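You operate a simulated robot arm through the tools that you are given. There is no shell and no other tool. Be economical: measure what you need, move in short steps, check, and stop when the job is done.

You are at the controls of a simulated two-armed robot. One attempt, no reset.

TASK
Take the cap off the three-dot jar and lay it down on the top of the short parts bench. Take the round black brush and put it on top of the white wedge. Push the sample bench drawer shut. Open the gauge drawer. Do these in any order.
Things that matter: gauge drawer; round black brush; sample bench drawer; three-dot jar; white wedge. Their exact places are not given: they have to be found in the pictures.

Only the result counts: the job must be done as asked and must still hold three seconds after the hand-in. Knocking over, shifting, dropping, spilling or breaking anything else fails it. A push-on lid holds only when it is set on centred and level and pressed home; a screw cap is set on level and turned clockwise until tight.

THE ROBOT
Two 7-joint arms with two-finger parallel grippers on one trunk, on a base that drives. Base frame: it is fixed to the floor where the robot stands at the start and does not move with it; the origin is under the middle of the robot, x ahead of it, y to its left, z up. Units: m, degrees, N and s.
The left shoulder is at the start at [0.06, 0.143, 0.926], the right one opposite. With the tool pointing down near the work surface each hand reaches from about 0.32 to 0.74 m from the robot's upright axis, wherever it stands, measured 20 degrees to its own side. Places, roughly: gauge drawer [4.2, 0.1, 0.8]; round black brush (4x4x10 cm) [1, -0.1, 0.8]; sample bench drawer [2.7, 0.3, 0.7]; three-dot jar (5x5x10 cm) [0.5, -0.1, 0.8]; white wedge (15x8x5 cm) [0.6, -0.1, 0.7]. Payload 1.57 kg a hand.
Tool frame (each hand has its own): the origin (TCP) lies between the finger pads and is the grasp point; the fingertips stand 0.03 m ahead of it; z points along the fingers, y is the line along which they close. The gripper opens to 0.11 m. The fingers are 0.024 m wide and 0.012 m thick; the gripper's body (0.048 by 0.112 m) begins 0.078 m behind the TCP.
Orientation is that of the tool frame in the base frame, as a unit quaternion [w, x, y, z]. With the fingers straight down and closing along the base's y, the tool's x points along the base's -x, its y along +y and its z along -z.

THE INTERFACE
- The arms move only by the tool play_rows. It takes "left_deltas", "right_deltas" or both (then of equal length, played together; a hand with none holds still); each is a list that holds one entry, the list of rows, each a list of 7 numbers: the shift along the tool's x, y, z in mm, then the turn, a rotation vector about the tool's x, y, z in degrees, then the closure in counts, from 0 (fully open) to 255 (shut). In form: [[[tx, ty, tz, wx, wy, wz, fingers], ...]]. A call has 1 to 8 rows; each row shifts and turns the commanded pose from where the row before left it, along the tool's axes as they then stand. Rows are played at 5 a second. More than 0.05 m and 8.6 degrees between two rows, or a gripper value outside its range, and nothing of the call is played. Where a pose cannot be reached the arm comes as near as it can. A force on the tool above 40 N (or 10 N above the force at the start of the call, whichever is more), or a blocked arm, ends the call early, and 0.2 s more pass. Each finger travels about 0.045 m/s and halts on what it meets, pressing with about 27 N; the grip force reading is that of the motor and also rises with nothing between the fingers. The clock runs only during rows and for 0.2 s after the last one: add rows that do not move to give the fingers time. It gives the time, the measured TCP pose, the force on the tool (base axes), the opening and the grip force at its end, in the units of the frame above (readings bear some noise), with the torque about the TCP (base axes, N m) and any sound that the robot's microphone picked up.
- Cameras (640 x 400 px; columns grow to the right, rows downward): "scene" is now at [0.0458, 0.006, 1.5307]; the picture's right is [-0.06, -1.00, 0.00], its down [-0.77, 0.05, -0.63] and it looks along [0.63, -0.04, -0.77] (base axes); focal length 284 px, centre (320, 200). "left" rides on the left gripper at [0.07, -0.016, -0.141] in its tool frame; the picture's right is [0.23, 0.97, 0.00], its down [-0.85, 0.20, -0.48] and it looks along [-0.47, 0.11, 0.88] (tool axes); focal length 222 px, centre (320, 200). "right" rides on the right gripper at [0.07, 0.016, -0.141] in its tool frame; the picture's right is [-0.23, 0.97, 0.00], its down [-0.86, -0.20, -0.48] and it looks along [-0.47, -0.11, 0.88] (tool axes); focal length 222 px, centre (320, 200).
- capture(camera): a new picture of that camera. No time passes.
- raise_lower(by): slides the trunk up (or, below 0, down) by that many m; the arms and the scene camera ride with it, the base frame stays. It gives what a move gives, with no picture.
- base_move(legs): drives the robot by 1 to 6 legs, each [ahead, left, turn to the left] in m, m and degrees, along the robot's own axes; the way and the turn of a leg run together, so that a leg with both is an arc; at most 1.5 m and 180 degrees a leg. The arms and the cameras ride along, it lands a little off, and it stops where it bumps. It gives what a move gives.
- aim_head(pan, tilt): turns the head with the scene camera to pan (to the left, within 86 degrees either way) and tilt (down, from -29 to 69), counted from straight ahead of the robot. It gives what a move gives.
- point_at(camera, pixels): for up to 12 pixels [column, row] of the newest picture of that camera ("zoom" is the newest enlarged one), the place [x, y, z] in the base frame of the surface seen there, good to about 0.003 m, but the place of the scene camera against the robot may be out by one fixed shift of up to 0.012 m in any direction. No time passes.
- close_up(camera, box): a new picture of the part [left, top, right, bottom] of that camera's present view, enlarged. No time passes.
- hand_in(): hands the job in; it is judged then, once.

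Keep the steps short. Do not move on a guess: measure, check each grasp and each placing, and mend mistakes. In all there are 110 turns and 100 pictures (those below and enlarged ones count). Leave the grippers open and the arms clear of the work at the hand-in unless told otherwise, and finish with a single line.

The tools are called after "Request:" by a JSON object that holds its "op" and its "data". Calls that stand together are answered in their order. play_rows: Moves the arms, as the interface text tells. Its arguments: {"type":"object","properties":{"left_deltas":{"type":"array"},"right_deltas":{"type":"array"}},"required":[]} The other tools are called the same way: raise_lower (by) slides the trunk up or down; base_move (legs) drives the base; aim_head (pan, tilt) turns the head that bears the scene camera; capture (camera) takes a picture; point_at (camera, pixels) gives the place of the surface under pixels of a picture; close_up (camera, box) takes an enlarged picture of a part of a camera's view; hand_in () hands the job in.

At the start:

```text
t: 0.0
left_ee_pos: [0.4844, 0.2132, 1.0197]
left_ee_rot: [0.0, 0.0, 1.0, 0.0]
left_wrist_force: [0.3, -0.1, 0.1]
left_torque: [0.0, 0.0, 0.0]
left_finger_gap: 0.1098
left_finger_force: 0.1
right_ee_pos: [0.3986, -0.2311, 1.0558]
right_ee_rot: [-0.001, 0.001, 1.0, 0.0]
right_wrist_force: [-0.1, 0.3, 0.0]
right_torque: [0.0, 0.05, 0.0]
right_finger_gap: 0.11
right_finger_force: 0.1
trunk travel left (down, up): [-0.525, 0.065]
robot x, y, heading: [-0.0012, -0.0, 0.0]
head pan, tilt: [-3.5, 50.7]
```

scene: 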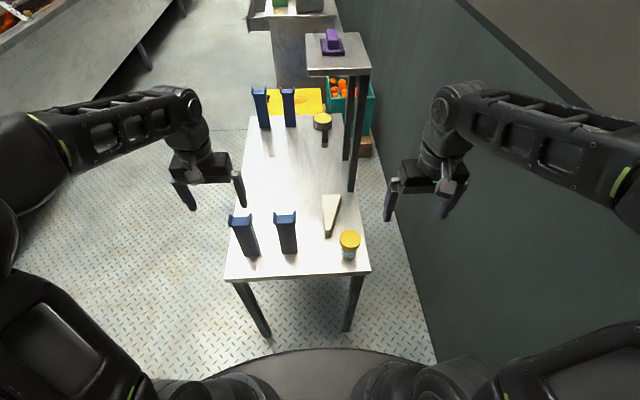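
right: 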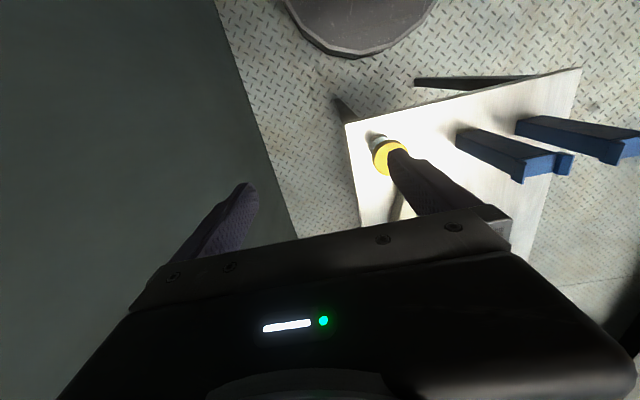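
left: 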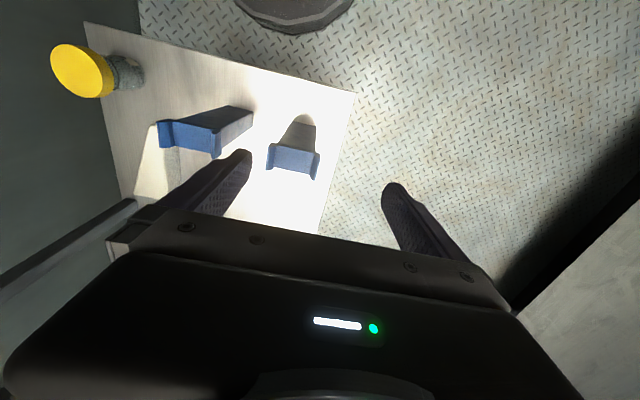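

I see a narrow table with a yellow-capped jar near (349,243), a wedge at (331,215), and a yellow-topped item at (322,121). I'll zoom in on these and look further ahead.

Request:
{"op": "close_up", "data": {"camera": "scene", "box": [220, 170, 400, 282]}}

Request:
{"op": "close_up", "data": {"camera": "scene", "box": [230, 0, 400, 160]}}

Request:
{"op": "point_at", "data": {"camera": "scene", "pixels": [[349, 237], [348, 256], [331, 199], [331, 234], [322, 117], [324, 140], [368, 270], [226, 276], [332, 40], [325, 68], [260, 90], [236, 219]]}}

```text
3.56 times, centred on (310, 226) of scene
```

zoom: 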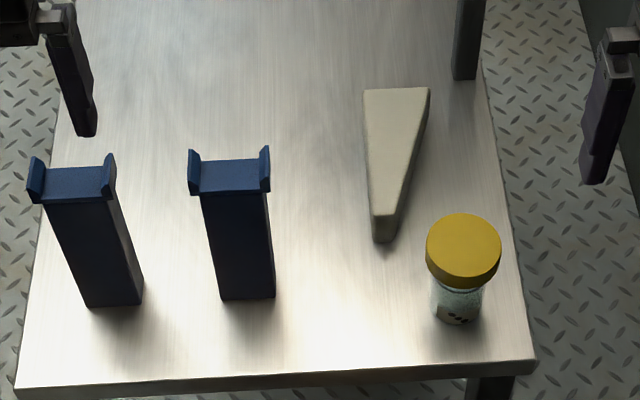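

```text
2.50 times, centred on (315, 80) of scene
```

zoom: 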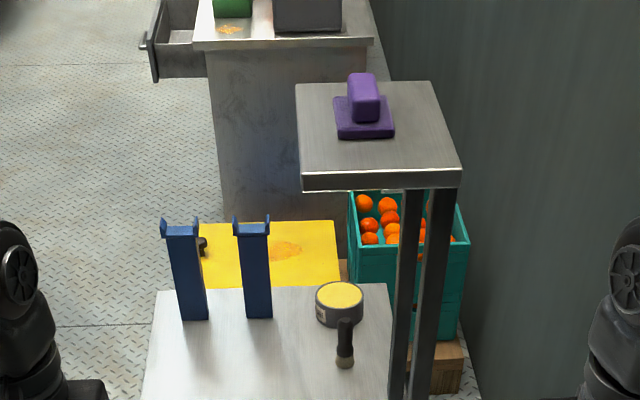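

```text
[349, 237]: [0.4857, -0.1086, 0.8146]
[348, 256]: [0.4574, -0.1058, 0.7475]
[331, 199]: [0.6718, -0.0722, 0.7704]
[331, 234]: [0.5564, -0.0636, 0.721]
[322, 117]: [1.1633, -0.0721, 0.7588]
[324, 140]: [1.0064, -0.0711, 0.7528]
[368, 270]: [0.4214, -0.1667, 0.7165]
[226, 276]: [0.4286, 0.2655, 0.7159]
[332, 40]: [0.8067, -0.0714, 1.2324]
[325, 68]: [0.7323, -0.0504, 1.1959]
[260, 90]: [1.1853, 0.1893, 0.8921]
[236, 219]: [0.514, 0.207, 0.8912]
```

The jar with dots on its side is at about (0.485,-0.108). I don't know yet which bench is the "short parts bench", so I'll look ahead and to the left, and measure the wedge.

Request:
{"op": "aim_head", "data": {"pan": 0, "tilt": 15}}

Request:
{"op": "capture", "data": {"camera": "scene"}}

Request:
{"op": "aim_head", "data": {"pan": 60, "tilt": 25}}

Request:
{"op": "capture", "data": {"camera": "scene"}}

```text
t: 1.0
left_ee_pos: [0.4846, 0.2114, 1.0183]
left_ee_rot: [0.001, 0.001, 1.0, 0.0]
left_wrist_force: [0.4, -0.4, -0.1]
left_torque: [-0.02, -0.03, -0.02]
left_finger_gap: 0.1101
left_finger_force: 0.0
right_ee_pos: [0.3992, -0.2308, 1.0558]
right_ee_rot: [0.0, 0.0, 1.0, -0.001]
right_wrist_force: [0.2, -0.1, -0.4]
right_torque: [0.02, -0.02, 0.01]
right_finger_gap: 0.1101
right_finger_force: 0.1
trunk travel left (down, up): [-0.525, 0.065]
robot x, y, heading: [0.0025, 0.0005, -0.0]
head pan, tilt: [0.0, 15.0]
```

```text
94 pictures are left
```

scene: 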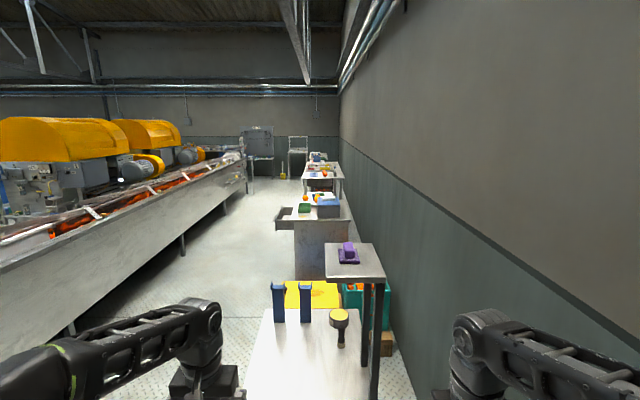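

```text
t: 2.3
left_ee_pos: [0.4841, 0.214, 1.0186]
left_ee_rot: [0.001, -0.001, 1.0, 0.0]
left_wrist_force: [-0.8, 0.4, 0.2]
left_torque: [0.0, -0.04, -0.03]
left_finger_gap: 0.1099
left_finger_force: 0.0
right_ee_pos: [0.399, -0.231, 1.0559]
right_ee_rot: [0.0, 0.0, 1.0, 0.0]
right_wrist_force: [0.0, -1.2, -0.4]
right_torque: [0.01, 0.03, -0.01]
right_finger_gap: 0.1101
right_finger_force: 0.1
trunk travel left (down, up): [-0.525, 0.065]
robot x, y, heading: [0.0018, 0.0031, -0.0]
head pan, tilt: [60.0, 25.0]
```

```text
93 pictures are left
```

scene: 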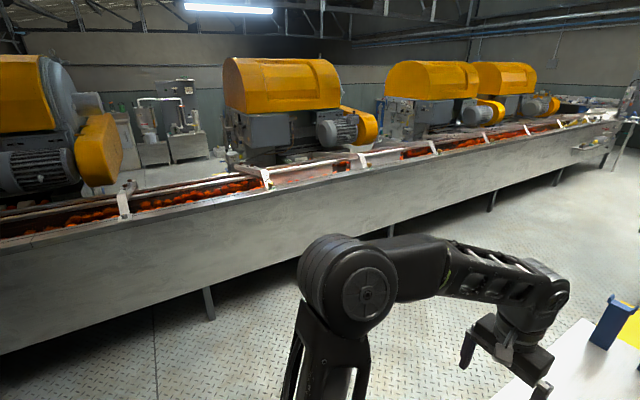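

Further benches stand in a row ahead. I'll zoom in on them and look straight down at the stand legs.

Request:
{"op": "aim_head", "data": {"pan": -3, "tilt": 20}}

Request:
{"op": "close_up", "data": {"camera": "scene", "box": [240, 100, 400, 200]}}

Request:
{"op": "close_up", "data": {"camera": "scene", "box": [220, 200, 420, 325]}}

Request:
{"op": "close_up", "data": {"camera": "scene", "box": [220, 275, 420, 400]}}

```text
t: 3.6
left_ee_pos: [0.4827, 0.2127, 1.0191]
left_ee_rot: [0.0, 0.001, 1.0, 0.0]
left_wrist_force: [-0.3, 0.1, 0.0]
left_torque: [0.0, 0.02, 0.0]
left_finger_gap: 0.1101
left_finger_force: 0.0
right_ee_pos: [0.3991, -0.2317, 1.0559]
right_ee_rot: [0.0, -0.001, 1.0, 0.0]
right_wrist_force: [-0.1, 0.7, 0.5]
right_torque: [0.0, 0.0, 0.0]
right_finger_gap: 0.1101
right_finger_force: 0.1
trunk travel left (down, up): [-0.525, 0.065]
robot x, y, heading: [-0.0024, -0.0006, -0.2]
head pan, tilt: [-3.0, 20.0]
```

```text
4.00 times, centred on (320, 150) of scene
```

zoom: 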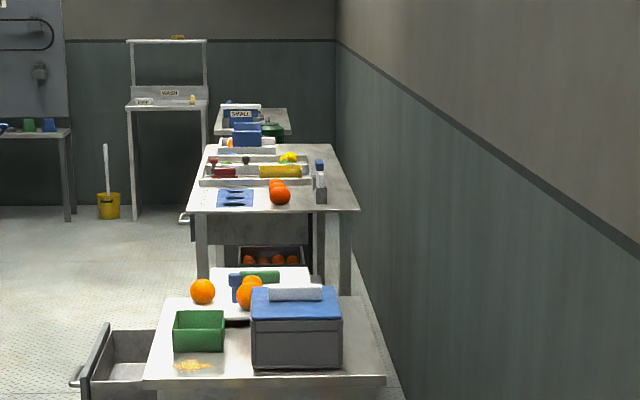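

```text
3.20 times, centred on (320, 262) of scene
```

zoom: 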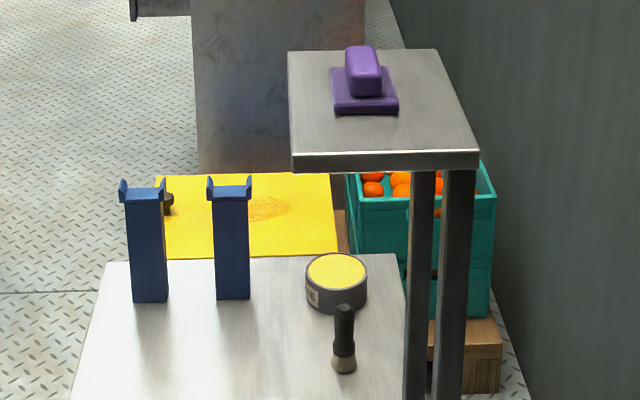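

```text
3.20 times, centred on (320, 338) of scene
```

zoom: 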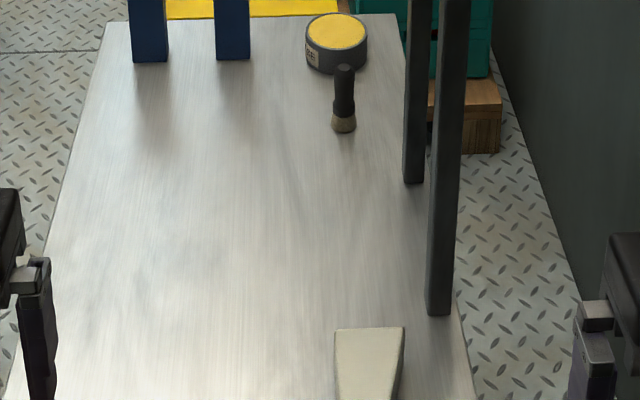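

Request:
{"op": "close_up", "data": {"camera": "scene", "box": [225, 105, 345, 180]}}

Request:
{"op": "close_up", "data": {"camera": "scene", "box": [284, 120, 332, 150]}}

Request:
{"op": "point_at", "data": {"camera": "scene", "pixels": [[300, 129], [282, 126], [305, 150], [300, 172], [285, 185], [310, 195], [287, 152], [250, 130], [268, 138], [262, 188], [270, 185], [375, 350]]}}

Request:
{"op": "aim_head", "data": {"pan": -80, "tilt": 30}}

Request:
{"op": "capture", "data": {"camera": "scene"}}

```text
5.33 times, centred on (285, 142) of scene
```

zoom: 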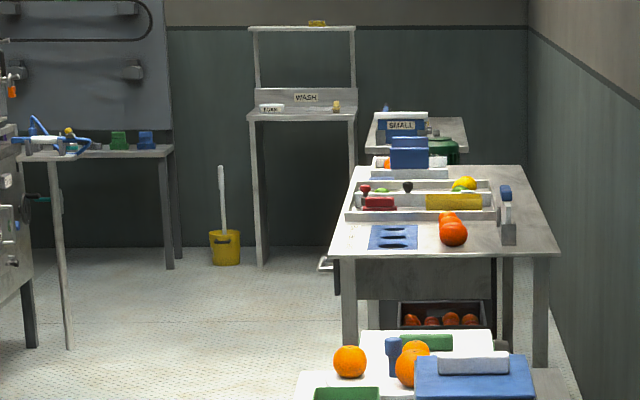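

```text
13.33 times, centred on (308, 135) of scene
```

zoom: 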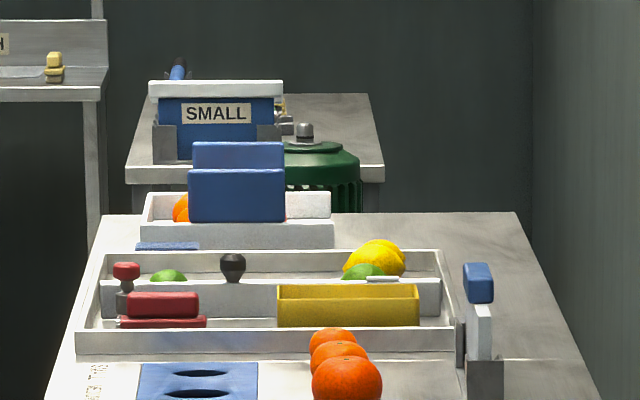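

```text
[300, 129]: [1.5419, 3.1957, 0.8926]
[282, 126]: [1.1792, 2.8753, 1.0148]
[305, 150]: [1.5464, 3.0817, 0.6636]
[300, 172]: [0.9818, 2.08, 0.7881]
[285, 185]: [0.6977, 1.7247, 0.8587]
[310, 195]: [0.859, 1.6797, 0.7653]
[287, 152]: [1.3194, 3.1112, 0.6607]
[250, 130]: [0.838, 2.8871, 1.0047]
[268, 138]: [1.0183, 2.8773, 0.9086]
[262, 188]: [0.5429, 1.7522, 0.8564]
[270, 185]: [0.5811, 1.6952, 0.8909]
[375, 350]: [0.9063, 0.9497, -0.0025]
```

```text
t: 5.1
left_ee_pos: [0.4833, 0.2123, 1.0182]
left_ee_rot: [0.0, 0.0, 1.0, 0.0]
left_wrist_force: [0.0, 0.3, -0.3]
left_torque: [-0.03, -0.01, -0.01]
left_finger_gap: 0.1102
left_finger_force: 0.0
right_ee_pos: [0.3986, -0.2307, 1.0561]
right_ee_rot: [0.0, 0.001, 1.0, -0.001]
right_wrist_force: [0.2, 0.1, 0.3]
right_torque: [0.03, -0.03, 0.0]
right_finger_gap: 0.1101
right_finger_force: 0.1
trunk travel left (down, up): [-0.525, 0.065]
robot x, y, heading: [0.0004, -0.0012, 0.1]
head pan, tilt: [-80.0, 30.0]
```

```text
87 pictures are left
```

scene: 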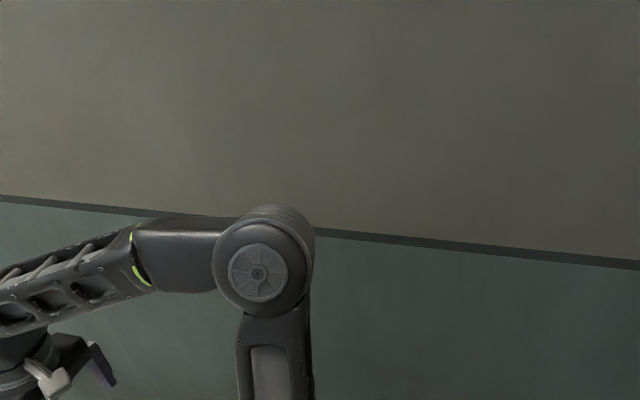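

Nothing useful on the wall side. I'll do the drawers first. First I'll measure the corridor and the drawers ahead.

Request:
{"op": "aim_head", "data": {"pan": 0, "tilt": 20}}

Request:
{"op": "capture", "data": {"camera": "scene"}}

Request:
{"op": "point_at", "data": {"camera": "scene", "pixels": [[300, 320], [260, 300], [278, 200], [293, 197], [275, 188], [294, 211], [326, 188], [303, 157], [305, 130], [180, 250], [120, 255], [292, 188]]}}

Request:
{"op": "close_up", "data": {"camera": "scene", "box": [260, 140, 360, 215]}}

Request:
{"op": "point_at", "data": {"camera": "zoom", "pixels": [[110, 370], [215, 200], [235, 330], [340, 70], [270, 130], [450, 270], [480, 130], [345, 245], [280, 265], [100, 320], [185, 330]]}}

```text
t: 6.7
left_ee_pos: [0.4828, 0.2128, 1.0193]
left_ee_rot: [0.0, 0.0, 1.0, -0.001]
left_wrist_force: [0.0, 0.1, 1.0]
left_torque: [-0.01, 0.02, -0.01]
left_finger_gap: 0.1099
left_finger_force: 0.1
right_ee_pos: [0.4003, -0.2304, 1.0557]
right_ee_rot: [-0.001, 0.0, 1.0, 0.0]
right_wrist_force: [0.0, 0.3, -0.1]
right_torque: [0.0, 0.0, -0.03]
right_finger_gap: 0.1103
right_finger_force: 0.0
trunk travel left (down, up): [-0.525, 0.065]
robot x, y, heading: [-0.0003, -0.002, -0.1]
head pan, tilt: [0.0, 20.0]
```

```text
86 pictures are left
```

scene: 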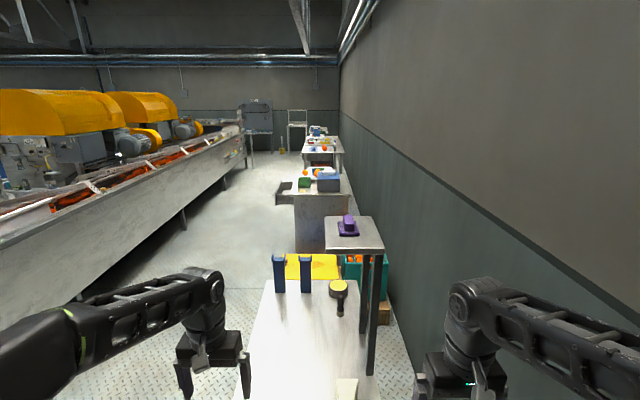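

```text
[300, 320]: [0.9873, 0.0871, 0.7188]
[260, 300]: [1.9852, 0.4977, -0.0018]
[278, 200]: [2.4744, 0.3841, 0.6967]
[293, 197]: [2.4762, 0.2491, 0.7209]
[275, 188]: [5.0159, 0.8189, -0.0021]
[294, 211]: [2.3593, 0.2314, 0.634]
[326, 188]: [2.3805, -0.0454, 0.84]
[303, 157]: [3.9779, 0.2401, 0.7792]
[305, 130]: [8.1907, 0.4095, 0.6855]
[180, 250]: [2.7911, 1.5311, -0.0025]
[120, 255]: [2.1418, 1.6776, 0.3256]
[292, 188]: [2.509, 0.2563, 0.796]
```

```text
5.33 times, centred on (310, 178) of scene
```

zoom: 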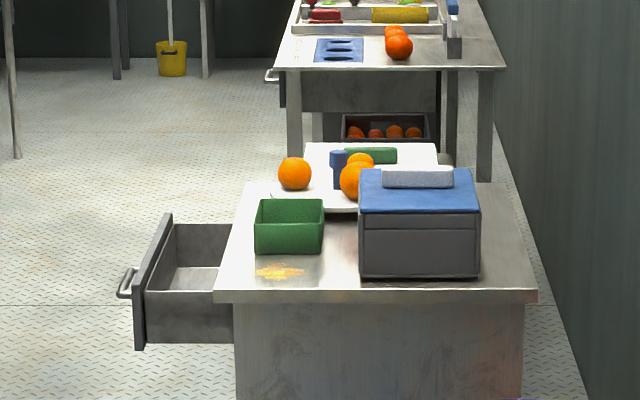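

```text
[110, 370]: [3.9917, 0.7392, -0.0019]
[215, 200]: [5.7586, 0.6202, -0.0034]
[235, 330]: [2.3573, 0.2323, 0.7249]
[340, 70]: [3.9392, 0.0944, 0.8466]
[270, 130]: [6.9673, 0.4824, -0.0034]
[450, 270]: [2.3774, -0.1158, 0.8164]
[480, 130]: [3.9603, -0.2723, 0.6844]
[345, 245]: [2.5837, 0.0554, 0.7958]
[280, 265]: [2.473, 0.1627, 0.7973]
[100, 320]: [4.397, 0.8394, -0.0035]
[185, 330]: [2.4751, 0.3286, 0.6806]
```

Sample drawer front is at about y=0.41, x≈2.5–2.9. I need the conveyor's edge to choose a safe lane.

Request:
{"op": "point_at", "data": {"camera": "scene", "pixels": [[20, 245], [60, 232], [100, 215], [150, 195], [200, 176], [235, 160], [50, 290], [90, 275], [150, 235], [210, 200]]}}

Request:
{"op": "aim_head", "data": {"pan": 80, "tilt": 30}}

Request:
{"op": "capture", "data": {"camera": "scene"}}

Request:
{"op": "point_at", "data": {"camera": "scene", "pixels": [[100, 200], [300, 200], [500, 180], [150, 300], [300, 300], [60, 230]]}}

```text
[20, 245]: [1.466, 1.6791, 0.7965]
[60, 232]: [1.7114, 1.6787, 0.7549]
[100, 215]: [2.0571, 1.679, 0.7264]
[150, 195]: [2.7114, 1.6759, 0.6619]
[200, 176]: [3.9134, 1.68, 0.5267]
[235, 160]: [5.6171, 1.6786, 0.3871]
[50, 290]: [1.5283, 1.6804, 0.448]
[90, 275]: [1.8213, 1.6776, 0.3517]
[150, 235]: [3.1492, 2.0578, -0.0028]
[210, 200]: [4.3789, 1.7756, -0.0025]
```

```text
t: 8.2
left_ee_pos: [0.4841, 0.213, 1.0185]
left_ee_rot: [0.0, 0.0, 1.0, 0.0]
left_wrist_force: [-0.1, -0.7, -0.8]
left_torque: [0.01, 0.0, -0.01]
left_finger_gap: 0.1097
left_finger_force: 0.0
right_ee_pos: [0.3986, -0.2313, 1.0564]
right_ee_rot: [0.0, 0.001, 1.0, 0.0]
right_wrist_force: [0.0, 0.5, 0.6]
right_torque: [0.0, 0.01, 0.01]
right_finger_gap: 0.1101
right_finger_force: 0.2
trunk travel left (down, up): [-0.525, 0.065]
robot x, y, heading: [-0.001, -0.0001, 0.0]
head pan, tilt: [80.0, 30.0]
```

```text
84 pictures are left
```

scene: 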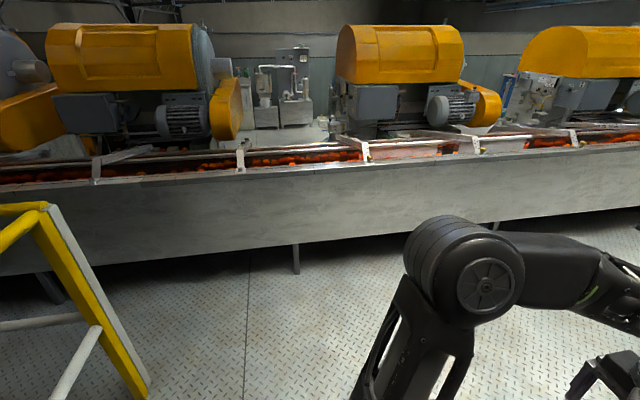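

```text
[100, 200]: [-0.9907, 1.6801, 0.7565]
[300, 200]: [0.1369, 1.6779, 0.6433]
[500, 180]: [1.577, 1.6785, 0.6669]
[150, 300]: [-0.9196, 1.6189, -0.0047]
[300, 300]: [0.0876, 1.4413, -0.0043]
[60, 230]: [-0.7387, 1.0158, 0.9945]
```

The corridor is clear out to y=1.68. I'll strafe left, drive ahead to x≈2.65 and turn to face the sample bench.

Request:
{"op": "base_move", "data": {"legs": [[0, 0.95, 0], [1.4, 0, 0], [1.2, 0, 0], [0, 0, -90]]}}

Request:
{"op": "aim_head", "data": {"pan": 0, "tilt": 45}}

Request:
{"op": "capture", "data": {"camera": "scene"}}

```text
t: 29.2
left_ee_pos: [2.7729, 0.494, 1.0195]
left_ee_rot: [0.0, 0.712, 0.702, 0.0]
left_wrist_force: [-0.6, -1.1, -0.7]
left_torque: [0.04, 0.0, 0.01]
left_finger_gap: 0.1098
left_finger_force: 0.0
right_ee_pos: [2.3318, 0.5836, 1.0555]
right_ee_rot: [0.0, 0.712, 0.702, 0.0]
right_wrist_force: [-0.4, -0.4, 0.2]
right_torque: [0.03, -0.02, 0.01]
right_finger_gap: 0.1101
right_finger_force: 0.0
trunk travel left (down, up): [-0.525, 0.065]
robot x, y, heading: [2.572, 0.9783, -90.8]
head pan, tilt: [80.0, 30.0]
```

```text
t: 30.7
left_ee_pos: [2.7754, 0.4927, 1.0188]
left_ee_rot: [0.001, 0.712, 0.702, 0.0]
left_wrist_force: [0.3, -0.1, -0.1]
left_torque: [0.04, 0.01, 0.01]
left_finger_gap: 0.1101
left_finger_force: 0.0
right_ee_pos: [2.332, 0.584, 1.0561]
right_ee_rot: [0.0, 0.712, 0.702, 0.0]
right_wrist_force: [-0.5, -0.3, 0.7]
right_torque: [0.01, 0.0, -0.01]
right_finger_gap: 0.1097
right_finger_force: 0.0
trunk travel left (down, up): [-0.525, 0.065]
robot x, y, heading: [2.5714, 0.9798, -90.6]
head pan, tilt: [0.0, 45.0]
```

```text
83 pictures are left
```

scene: 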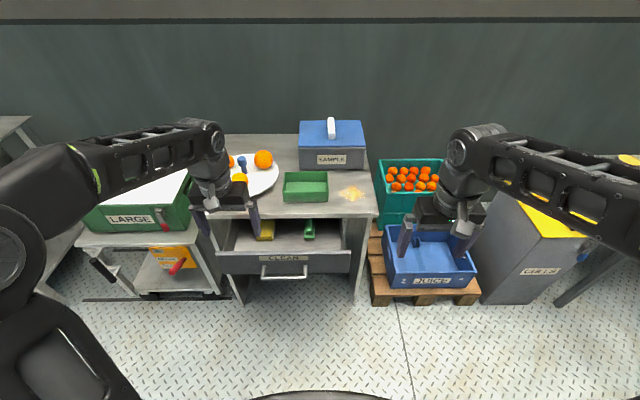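

Request:
{"op": "close_up", "data": {"camera": "scene", "box": [190, 120, 390, 310]}}

Request:
{"op": "close_up", "data": {"camera": "scene", "box": [380, 140, 640, 310]}}

Request:
{"op": "point_at", "data": {"camera": "scene", "pixels": [[220, 262], [284, 264], [350, 262], [284, 277], [285, 252], [285, 218], [225, 208], [372, 212], [370, 270], [215, 280], [257, 230], [309, 230]]}}

```text
2.11 times, centred on (290, 215) of scene
```

zoom: 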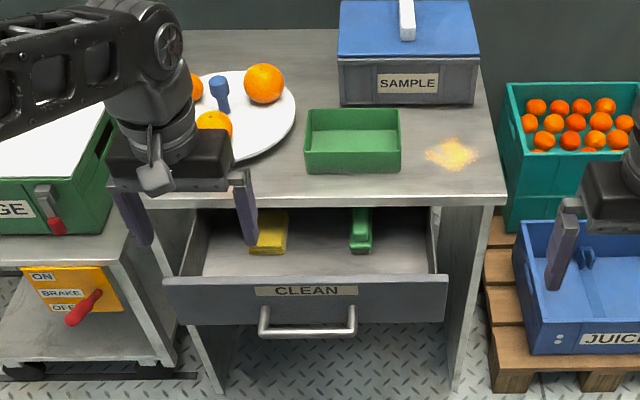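

```text
2.35 times, centred on (510, 225) of scene
```

zoom: 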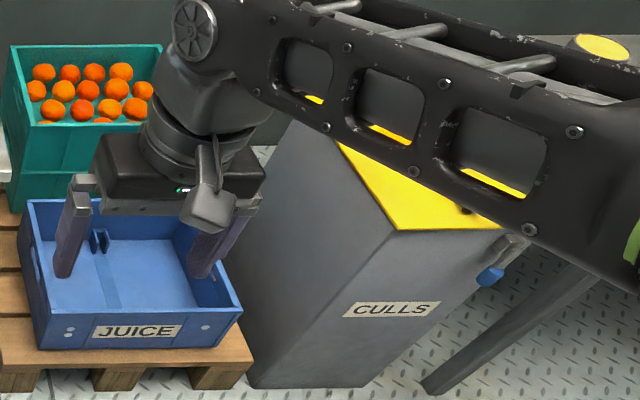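

```text
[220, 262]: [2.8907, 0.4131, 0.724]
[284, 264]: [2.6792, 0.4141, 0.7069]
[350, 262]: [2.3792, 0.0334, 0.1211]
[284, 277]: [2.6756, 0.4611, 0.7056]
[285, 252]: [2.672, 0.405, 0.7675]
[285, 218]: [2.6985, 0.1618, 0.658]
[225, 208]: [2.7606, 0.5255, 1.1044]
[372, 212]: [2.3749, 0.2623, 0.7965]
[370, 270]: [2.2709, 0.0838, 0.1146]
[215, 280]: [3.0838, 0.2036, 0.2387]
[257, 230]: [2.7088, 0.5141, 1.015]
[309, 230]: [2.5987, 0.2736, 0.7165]
```

I see the sample bench's open drawer ("CLEAN" tag), front plate at y=0.414 and handle bar at (2.675, 0.461, 0.706). I'll shut the left fingers, bring them in front of the handle and lower.

Request:
{"op": "play_rows", "data": {"left_deltas": [[[14, -50, 0, 0, 0, 0, 255], [14, -50, 0, 0, 0, 0, 255], [0, 0, 48, 0, 0, 0, 255], [0, 0, 48, 0, 0, 0, 255], [0, 0, 48, 0, 0, 0, 255], [0, 0, 48, 0, 0, 0, 255], [0, 0, 48, 0, 0, 0, 255], [0, 0, 30, 0, 0, 0, 255]]]}}

Request:
{"op": "capture", "data": {"camera": "left"}}

Request:
{"op": "capture", "data": {"camera": "scene"}}

```text
refused: row 1 steps farther than a row can; nothing moved
```

```text
80 pictures are left
```

left: 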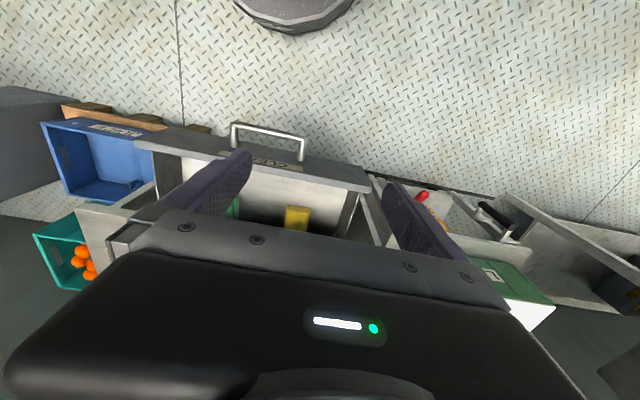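

```text
79 pictures are left
```

scene: 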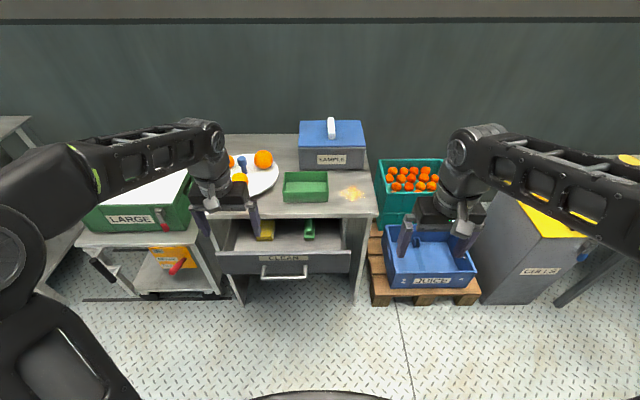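

Request:
{"op": "play_rows", "data": {"left_deltas": [[[14, -45, 0, 0, 0, 0, 255], [14, -45, 0, 0, 0, 0, 255], [0, -10, 48, 0, 0, 0, 255], [0, 0, 49, 0, 0, 0, 255], [0, 0, 49, 0, 0, 0, 255], [0, 0, 49, 0, 0, 0, 255], [0, 0, 49, 0, 0, 0, 255], [0, 0, 49, 0, 0, 0, 255]]]}}

Request:
{"op": "capture", "data": {"camera": "scene"}}

```text
t: 32.5
left_ee_pos: [2.676, 0.5214, 0.7263]
left_ee_rot: [0.001, 0.712, 0.702, -0.001]
left_wrist_force: [-1.4, 0.4, 0.6]
left_torque: [-0.01, -0.02, 0.0]
left_finger_gap: 0.0002
left_finger_force: 21.1
right_ee_pos: [2.3335, 0.5822, 1.0562]
right_ee_rot: [0.0, 0.712, 0.702, 0.0]
right_wrist_force: [0.7, -0.4, -0.6]
right_torque: [0.01, 0.02, -0.03]
right_finger_gap: 0.11
right_finger_force: 0.1
trunk travel left (down, up): [-0.525, 0.065]
robot x, y, heading: [2.5679, 0.9785, -90.8]
head pan, tilt: [0.0, 45.0]
```

```text
78 pictures are left
```

scene: 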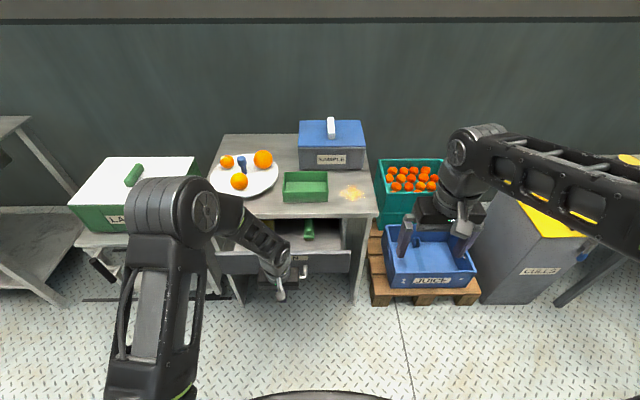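

Now down 20 mm more, then push gently toward the bench.

Request:
{"op": "play_rows", "data": {"left_deltas": [[[0, 0, 22, 0, 0, 0, 255], [0, 0, 0, 0, 0, 0, 255], [-22, 0, 0, 0, 0, 0, 255], [-22, 0, 0, 0, 0, 0, 255], [-22, 0, 0, 0, 0, 0, 255], [-22, 0, 0, 0, 0, 0, 255], [-22, 0, 0, 0, 0, 0, 255], [-22, 0, 0, 0, 0, 0, 255]]]}}

Request:
{"op": "capture", "data": {"camera": "scene"}}

```text
t: 34.3
left_ee_pos: [2.6736, 0.3898, 0.7037]
left_ee_rot: [0.001, 0.712, 0.702, 0.0]
left_wrist_force: [0.5, -0.5, 0.1]
left_torque: [-0.02, 0.01, 0.07]
left_finger_gap: 0.0
left_finger_force: 21.9
right_ee_pos: [2.3327, 0.5837, 1.0549]
right_ee_rot: [0.0, 0.712, 0.702, 0.0]
right_wrist_force: [0.1, -0.8, 1.5]
right_torque: [0.01, 0.01, -0.01]
right_finger_gap: 0.11
right_finger_force: 0.0
trunk travel left (down, up): [-0.525, 0.065]
robot x, y, heading: [2.5682, 0.9785, -90.7]
head pan, tilt: [0.0, 45.0]
```

```text
77 pictures are left
```

scene: 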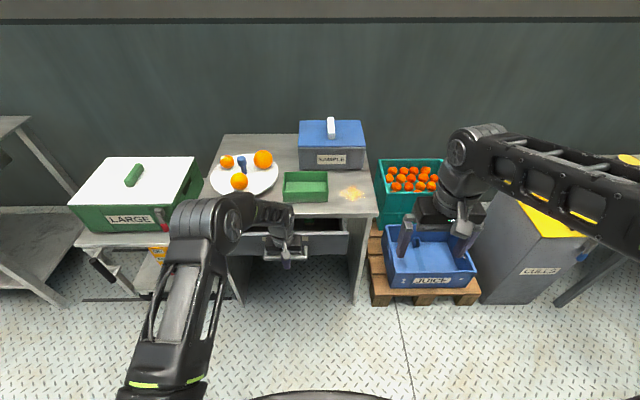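

The drawer is moving in. I'll push on until force shows it is home.

Request:
{"op": "play_rows", "data": {"left_deltas": [[[-18, 0, 0, 0, 0, 0, 255], [-18, 0, 0, 0, 0, 0, 255], [-14, 0, 0, 0, 0, 0, 255], [-12, 0, 0, 0, 0, 0, 255], [-10, 0, 0, 0, 0, 0, 255], [-10, 0, 0, 0, 0, 0, 255], [-10, 0, 0, 0, 0, 0, 255]]]}}

Request:
{"op": "capture", "data": {"camera": "scene"}}

```text
t: 35.9
left_ee_pos: [2.6718, 0.3058, 0.7028]
left_ee_rot: [-0.004, 0.712, 0.702, 0.004]
left_wrist_force: [1.4, 40.0, 8.8]
left_torque: [-0.02, -0.23, 0.07]
left_finger_gap: 0.0
left_finger_force: 21.8
right_ee_pos: [2.3328, 0.5873, 1.0582]
right_ee_rot: [0.001, 0.712, 0.702, -0.001]
right_wrist_force: [0.5, -0.4, -0.9]
right_torque: [0.03, 0.0, 0.0]
right_finger_gap: 0.1099
right_finger_force: 0.1
trunk travel left (down, up): [-0.525, 0.065]
robot x, y, heading: [2.5692, 0.9819, -90.9]
head pan, tilt: [0.0, 45.0]
```

```text
76 pictures are left
```

scene: 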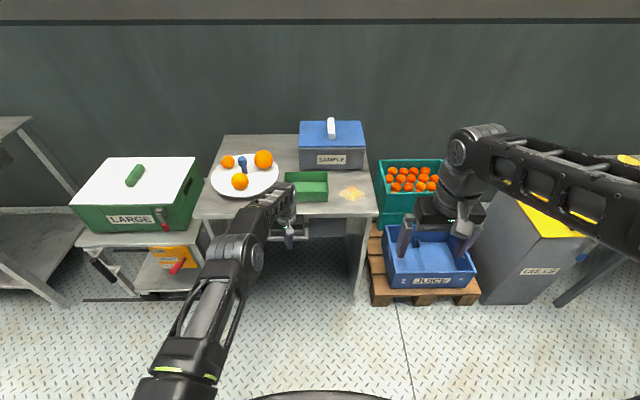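

40 N of push-back: it is at its stop. I'll back off and check.

Request:
{"op": "play_rows", "data": {"left_deltas": [[[40, 0, 0, 0, 0, 0, 255], [45, 0, 0, 0, 0, 0, 255], [45, 0, 0, 0, 0, 0, 255], [35, 0, 0, 0, 0, 0, 255], [0, 0, -48, 0, 0, 0, 255], [0, 0, -48, 0, 0, 0, 255], [0, 0, -48, 0, 0, 0, 255], [0, 0, -48, 0, 0, 0, 255]]]}}

Request:
{"op": "close_up", "data": {"camera": "scene", "box": [190, 120, 390, 310]}}

Request:
{"op": "capture", "data": {"camera": "left"}}

```text
t: 37.7
left_ee_pos: [2.6746, 0.4643, 0.8961]
left_ee_rot: [0.001, 0.712, 0.702, 0.001]
left_wrist_force: [0.0, -0.5, -0.4]
left_torque: [0.01, 0.02, -0.03]
left_finger_gap: 0.0
left_finger_force: 21.5
right_ee_pos: [2.3326, 0.585, 1.0569]
right_ee_rot: [-0.001, 0.712, 0.702, -0.001]
right_wrist_force: [0.6, 0.3, -0.8]
right_torque: [-0.02, -0.01, 0.02]
right_finger_gap: 0.1102
right_finger_force: 0.0
trunk travel left (down, up): [-0.525, 0.065]
robot x, y, heading: [2.5719, 0.9771, -90.7]
head pan, tilt: [0.0, 45.0]
```

```text
2.11 times, centred on (290, 215) of scene
```

zoom: 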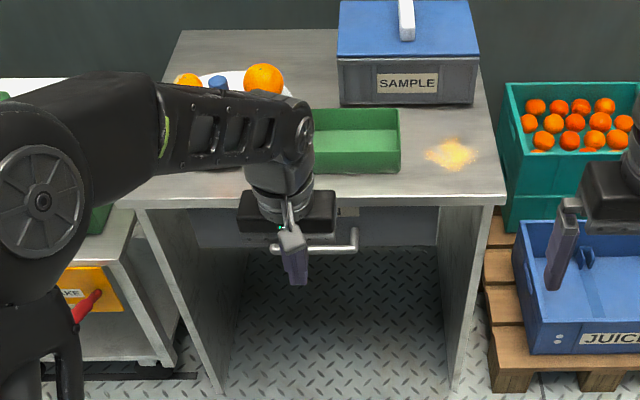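

```text
74 pictures are left
```

left: 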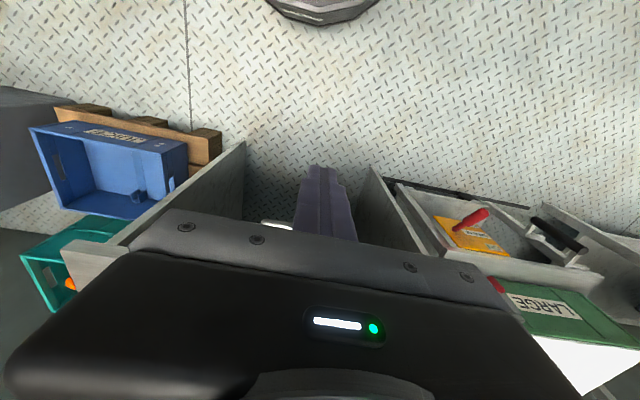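

Request:
{"op": "point_at", "data": {"camera": "zoom", "pixels": [[390, 228], [210, 230], [350, 240], [405, 240], [390, 195]]}}

Request:
{"op": "aim_head", "data": {"pan": 75, "tilt": 20}}

Request:
{"op": "capture", "data": {"camera": "scene"}}

```text
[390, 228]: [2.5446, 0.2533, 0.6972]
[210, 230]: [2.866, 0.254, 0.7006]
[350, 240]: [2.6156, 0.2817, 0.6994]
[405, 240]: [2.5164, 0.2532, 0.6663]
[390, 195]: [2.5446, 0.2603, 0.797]
```

```text
t: 39.2
left_ee_pos: [2.6748, 0.4627, 0.8958]
left_ee_rot: [0.0, 0.712, 0.702, 0.0]
left_wrist_force: [0.1, 0.0, 0.5]
left_torque: [0.0, 0.02, 0.01]
left_finger_gap: 0.0004
left_finger_force: 21.0
right_ee_pos: [2.3327, 0.584, 1.0555]
right_ee_rot: [-0.001, 0.712, 0.702, 0.001]
right_wrist_force: [0.4, 1.1, 0.8]
right_torque: [-0.01, 0.0, 0.0]
right_finger_gap: 0.1102
right_finger_force: 0.1
trunk travel left (down, up): [-0.525, 0.065]
robot x, y, heading: [2.5694, 0.9799, -90.5]
head pan, tilt: [75.0, 20.0]
```

```text
73 pictures are left
```

scene: 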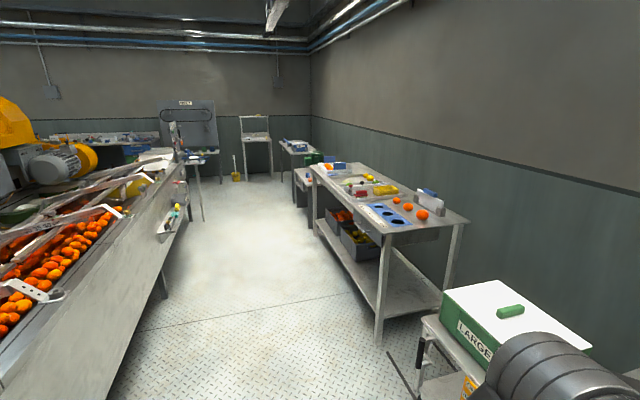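

Drawer is home (plate flush under the top). Now the gauge drawer: I'll zoom on the next bench and measure clearances along the way.

Request:
{"op": "point_at", "data": {"camera": "scene", "pixels": [[430, 320], [450, 345], [420, 355], [395, 400], [378, 345], [385, 232], [315, 235], [410, 235], [345, 205], [465, 222], [420, 215], [165, 220]]}}

Request:
{"op": "close_up", "data": {"camera": "scene", "box": [270, 130, 480, 350]}}

```text
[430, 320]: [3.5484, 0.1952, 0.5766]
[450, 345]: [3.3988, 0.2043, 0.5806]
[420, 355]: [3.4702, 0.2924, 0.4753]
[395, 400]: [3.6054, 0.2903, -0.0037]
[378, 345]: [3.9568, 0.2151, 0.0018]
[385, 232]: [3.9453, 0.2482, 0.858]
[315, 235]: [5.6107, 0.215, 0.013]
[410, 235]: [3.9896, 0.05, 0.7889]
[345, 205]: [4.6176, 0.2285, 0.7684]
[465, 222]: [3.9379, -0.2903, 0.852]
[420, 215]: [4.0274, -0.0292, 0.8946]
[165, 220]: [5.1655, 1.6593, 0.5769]
```

```text
1.82 times, centred on (375, 240) of scene
```

zoom: 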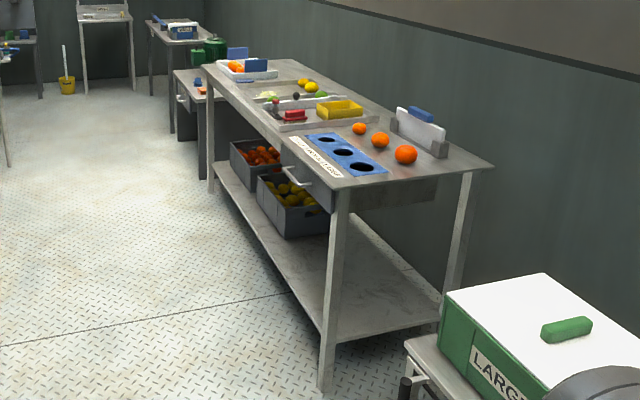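

Path is clear (everything ends at y≤0.3, hands at y≥0.46). I'll raise the left hand, open it, and strafe left to the gauge bench.

Request:
{"op": "play_rows", "data": {"left_deltas": [[[30, 35, 0, 0, 0, 0, 0], [0, 45, -20, 0, 0, 0, 0], [0, 20, -45, 0, 0, 0, 0], [0, 0, -49, 0, 0, 0, 0], [0, 0, 0, 0, 0, 0, 0]]]}}

Request:
{"op": "base_move", "data": {"legs": [[0, 1.5, 0], [0, 0, 0.7]]}}

Request:
{"op": "aim_head", "data": {"pan": 0, "tilt": 48}}

Request:
{"op": "capture", "data": {"camera": "scene"}}

```text
t: 40.4
left_ee_pos: [2.7758, 0.4905, 1.0079]
left_ee_rot: [0.0, 0.712, 0.702, 0.0]
left_wrist_force: [0.3, -0.2, 0.0]
left_torque: [0.01, 0.01, 0.01]
left_finger_gap: 0.1037
left_finger_force: 0.1
right_ee_pos: [2.3332, 0.5835, 1.0551]
right_ee_rot: [0.0, 0.712, 0.702, 0.0]
right_wrist_force: [-0.4, 0.1, -0.1]
right_torque: [0.01, -0.01, -0.02]
right_finger_gap: 0.11
right_finger_force: 0.1
trunk travel left (down, up): [-0.525, 0.065]
robot x, y, heading: [2.5678, 0.9777, -90.5]
head pan, tilt: [75.0, 20.0]
```

```text
t: 48.2
left_ee_pos: [4.299, 0.4803, 1.0077]
left_ee_rot: [0.0, 0.704, 0.71, 0.0]
left_wrist_force: [-0.5, -0.1, -0.7]
left_torque: [-0.03, 0.04, -0.02]
left_finger_gap: 0.1103
left_finger_force: 0.1
right_ee_pos: [3.8543, 0.5627, 1.056]
right_ee_rot: [0.0, 0.705, 0.71, -0.001]
right_wrist_force: [-0.7, 0.1, -0.4]
right_torque: [-0.01, 0.01, 0.0]
right_finger_gap: 0.1102
right_finger_force: 0.1
trunk travel left (down, up): [-0.525, 0.065]
robot x, y, heading: [4.0822, 0.9651, -89.5]
head pan, tilt: [75.0, 20.0]
```

```text
t: 49.7
left_ee_pos: [4.3002, 0.4806, 1.0081]
left_ee_rot: [0.0, 0.705, 0.709, 0.0]
left_wrist_force: [-0.7, 0.9, 0.3]
left_torque: [0.02, 0.0, -0.01]
left_finger_gap: 0.11
left_finger_force: 0.1
right_ee_pos: [3.8547, 0.5631, 1.0564]
right_ee_rot: [-0.001, 0.705, 0.709, 0.0]
right_wrist_force: [-0.2, -0.4, 0.2]
right_torque: [-0.04, -0.02, -0.05]
right_finger_gap: 0.11
right_finger_force: 0.1
trunk travel left (down, up): [-0.525, 0.065]
robot x, y, heading: [4.0829, 0.9625, -89.7]
head pan, tilt: [0.0, 48.0]
```

```text
71 pictures are left
```

scene: 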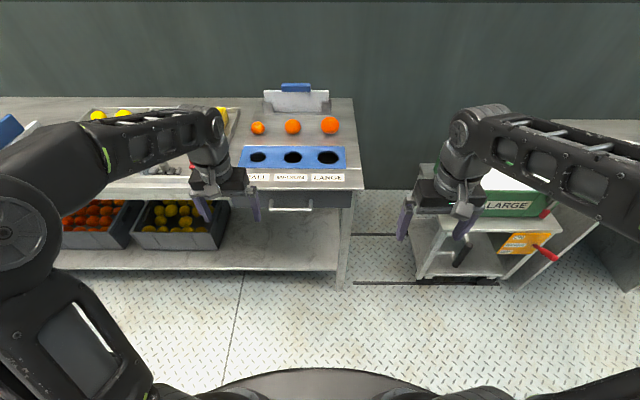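

Request:
{"op": "close_up", "data": {"camera": "scene", "box": [200, 150, 380, 262]}}

Request:
{"op": "point_at", "data": {"camera": "zoom", "pixels": [[245, 205], [250, 218], [320, 212], [395, 218], [397, 200], [320, 190], [430, 185], [260, 185], [320, 135], [550, 135], [540, 160]]}}

Request:
{"op": "capture", "data": {"camera": "left"}}

```text
3.56 times, centred on (290, 206) of scene
```

zoom: 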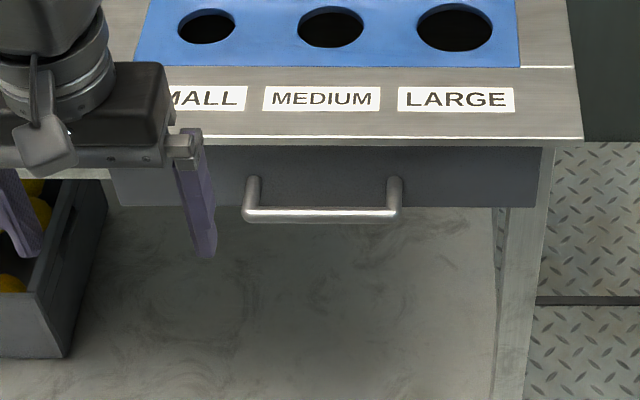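

```text
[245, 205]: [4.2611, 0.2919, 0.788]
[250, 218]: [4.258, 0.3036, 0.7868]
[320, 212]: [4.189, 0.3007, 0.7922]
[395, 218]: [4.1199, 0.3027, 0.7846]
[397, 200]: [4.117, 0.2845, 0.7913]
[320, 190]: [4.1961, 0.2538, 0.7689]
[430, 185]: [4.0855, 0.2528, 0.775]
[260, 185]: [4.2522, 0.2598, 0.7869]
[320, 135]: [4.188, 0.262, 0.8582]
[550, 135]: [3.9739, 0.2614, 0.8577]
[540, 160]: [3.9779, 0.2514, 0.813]
```

```text
69 pictures are left
```

left: 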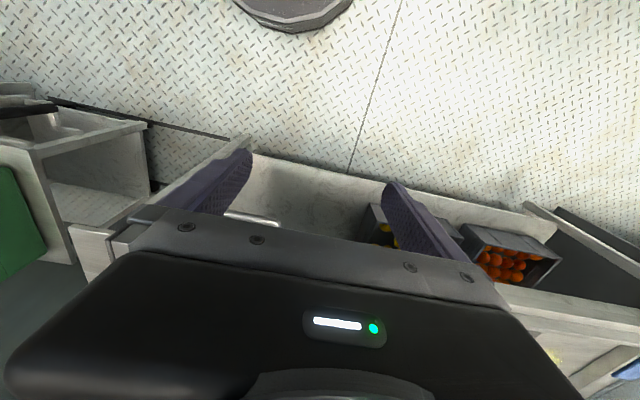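

Gauge drawer's handle: bar at x 4.118–4.260, y≈0.298, z≈0.788, drawer front at 0.253. I'll turn the left tool to point horizontally toward the bench with fingers closing vertically, so they can clasp the bar.

Request:
{"op": "play_rows", "data": {"left_deltas": [[[0, 0, 0, -4.94, -4.94, 4.94, 110], [0, 0, 0, -4.94, -4.94, 4.94, 110], [0, 0, 0, -4.94, -4.94, 4.94, 110], [0, 0, 0, -4.94, -4.94, 4.94, 110], [0, 0, 0, -4.94, -4.94, 4.94, 110], [0, 0, 0, -4.94, -4.94, 4.94, 110], [0, 0, 0, -4.94, -4.94, 4.94, 110]]]}}

Request:
{"op": "capture", "data": {"camera": "scene"}}

```text
t: 51.3
left_ee_pos: [4.3011, 0.4812, 1.0073]
left_ee_rot: [0.408, 0.815, 0.411, 0.001]
left_wrist_force: [0.7, 0.0, -0.7]
left_torque: [0.01, 0.01, 0.0]
left_finger_gap: 0.0626
left_finger_force: 0.0
right_ee_pos: [3.8547, 0.5627, 1.0569]
right_ee_rot: [0.0, 0.704, 0.71, 0.0]
right_wrist_force: [-0.4, -0.3, -0.3]
right_torque: [-0.02, 0.03, 0.01]
right_finger_gap: 0.11
right_finger_force: 0.0
trunk travel left (down, up): [-0.525, 0.065]
robot x, y, heading: [4.0838, 0.9643, -89.4]
head pan, tilt: [0.0, 48.0]
```

```text
68 pictures are left
```

scene: 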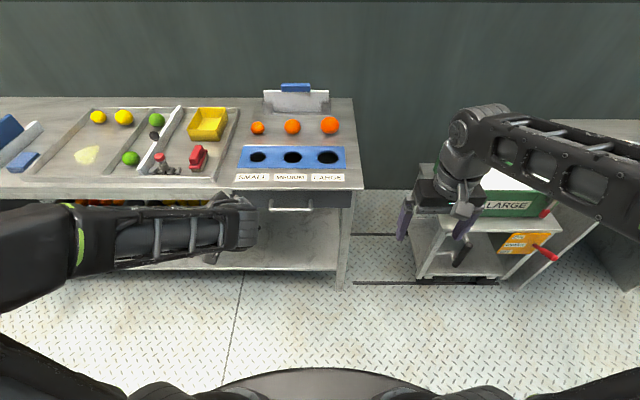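

Request:
{"op": "play_rows", "data": {"left_deltas": [[[0, 0, 0, -4.94, -4.94, 4.94, 110], [0, 0, 0, -4.94, -4.94, 4.94, 110], [0, 0, 0, -4.94, -4.94, 4.94, 110], [0, 0, 0, -4.94, -4.94, 4.94, 110], [0, 0, 0, -4.94, -4.94, 4.94, 110], [0, 0, 0, -4.94, -4.94, 4.94, 110], [0, 0, 0, -4.94, -4.94, 4.94, 110], [0, 0, 0, 0, 0, 0, 110]]]}}

```text
t: 53.1
left_ee_pos: [4.287, 0.4171, 1.0145]
left_ee_rot: [0.65, 0.753, 0.105, 0.002]
left_wrist_force: [-0.6, 0.1, -0.1]
left_torque: [-0.02, -0.03, 0.0]
left_finger_gap: 0.0627
left_finger_force: 0.0
left hand out of reach, approached as far as the arm can: row 2, 3, 4, 5, 6, 7
right_ee_pos: [3.8556, 0.5635, 1.0555]
right_ee_rot: [0.0, 0.704, 0.71, 0.0]
right_wrist_force: [-0.9, -0.3, 0.0]
right_torque: [0.01, 0.01, 0.03]
right_finger_gap: 0.1098
right_finger_force: 0.0
trunk travel left (down, up): [-0.525, 0.065]
robot x, y, heading: [4.0849, 0.9664, -89.5]
head pan, tilt: [0.0, 48.0]
```

The arm's near its limit this close in. I'll shift forward a bit and lower, and see if it reaches the level pose.

Request:
{"op": "play_rows", "data": {"left_deltas": [[[0, 0, 40, 0, 0, 0, 110], [0, -30, 20, 0, 0, 0, 110], [-30, -30, 0, 0, 0, 0, 110], [-30, -30, 0, 0, 0, 0, 110], [0, 0, 0, 0, 0, 0, 110]]]}}

Request:
{"op": "capture", "data": {"camera": "scene"}}

```text
t: 54.3
left_ee_pos: [4.2169, 0.3595, 0.9342]
left_ee_rot: [0.65, 0.752, 0.105, 0.002]
left_wrist_force: [0.6, 0.3, 0.9]
left_torque: [-0.01, 0.01, -0.03]
left_finger_gap: 0.0627
left_finger_force: 0.1
left hand out of reach, approached as far as the arm can: row 1, 2
right_ee_pos: [3.8557, 0.5645, 1.0566]
right_ee_rot: [0.0, 0.705, 0.709, 0.0]
right_wrist_force: [0.2, -0.2, -0.3]
right_torque: [-0.02, 0.02, 0.02]
right_finger_gap: 0.11
right_finger_force: 0.0
trunk travel left (down, up): [-0.525, 0.065]
robot x, y, heading: [4.0832, 0.9653, -89.8]
head pan, tilt: [0.0, 48.0]
```

```text
67 pictures are left
```

scene: 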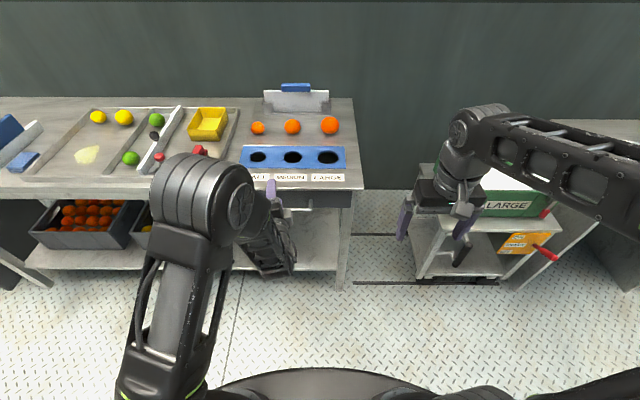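

Now reachable. Correct the remaining 14.6° turn and lower further toward bar height, staying in front of the bench.

Request:
{"op": "play_rows", "data": {"left_deltas": [[[0, 0, -10, -4.1, -4.3, 4.2, 110], [0, 0, 0, -4.1, -4.3, 4.2, 110], [0, -30, 0, 0, 0, 0, 110], [0, -30, 0, 0, 0, 0, 110], [0, 0, 0, 0, 0, 0, 110]]]}}

```text
t: 55.5
left_ee_pos: [4.2155, 0.3705, 0.8755]
left_ee_rot: [0.707, 0.707, 0.001, 0.001]
left_wrist_force: [0.0, 0.1, 0.1]
left_torque: [0.02, -0.02, -0.01]
left_finger_gap: 0.0629
left_finger_force: 0.0
right_ee_pos: [3.8548, 0.5634, 1.0564]
right_ee_rot: [0.0, 0.705, 0.709, 0.0]
right_wrist_force: [-0.2, -0.5, 0.6]
right_torque: [0.01, 0.0, 0.04]
right_finger_gap: 0.1099
right_finger_force: 0.0
trunk travel left (down, up): [-0.525, 0.065]
robot x, y, heading: [4.0818, 0.9661, -89.9]
head pan, tilt: [0.0, 48.0]
```

Level pose achieved. Lower to bar height (z≈0.788) and centre at x≈4.19, then look.

Request:
{"op": "play_rows", "data": {"left_deltas": [[[-13, -40, 0, 0, 0, 0, 110], [-13, -40, 0, 0, 0, 0, 110], [0, -7, 0, 0, 0, 0, 110], [0, 0, 0, 0, 0, 0, 110]]]}}

Request:
{"op": "capture", "data": {"camera": "left"}}

Request:
{"op": "close_up", "data": {"camera": "scene", "box": [200, 150, 380, 262]}}

```text
t: 56.5
left_ee_pos: [4.1908, 0.3703, 0.7879]
left_ee_rot: [0.706, 0.708, 0.002, 0.002]
left_wrist_force: [0.3, -0.4, -0.6]
left_torque: [0.03, 0.01, 0.02]
left_finger_gap: 0.0624
left_finger_force: 0.1
right_ee_pos: [3.855, 0.5638, 1.0561]
right_ee_rot: [0.0, 0.705, 0.709, 0.0]
right_wrist_force: [-0.2, 1.1, -0.9]
right_torque: [-0.03, -0.01, 0.01]
right_finger_gap: 0.1099
right_finger_force: 0.1
trunk travel left (down, up): [-0.525, 0.065]
robot x, y, heading: [4.0849, 0.9659, -89.7]
head pan, tilt: [0.0, 48.0]
```

```text
66 pictures are left
```

left: 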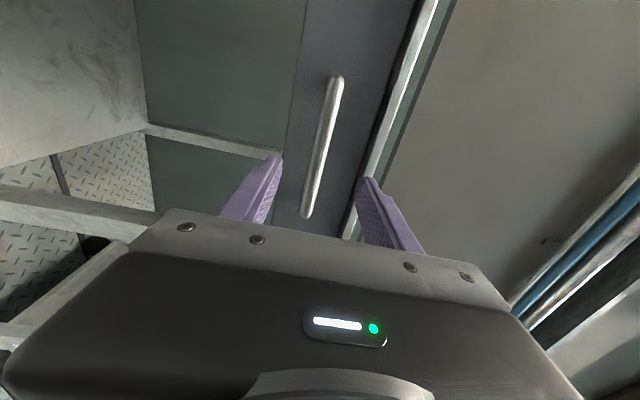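

```text
3.56 times, centred on (290, 206) of scene
```

zoom: 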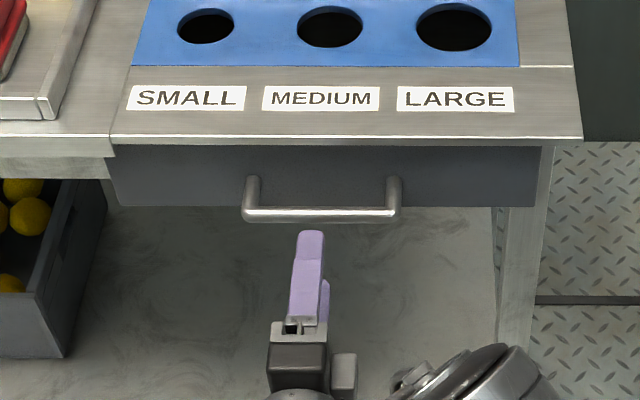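

Left camera shows the bar between the fingers. Measure it with that camera.

Request:
{"op": "point_at", "data": {"camera": "left", "pixels": [[320, 150], [313, 180], [308, 205], [300, 130], [380, 80], [400, 60]]}}

```text
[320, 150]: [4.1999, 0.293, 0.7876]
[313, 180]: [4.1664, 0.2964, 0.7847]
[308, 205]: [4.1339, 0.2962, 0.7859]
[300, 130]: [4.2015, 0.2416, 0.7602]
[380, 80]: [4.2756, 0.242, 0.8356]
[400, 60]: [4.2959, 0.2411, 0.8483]
```

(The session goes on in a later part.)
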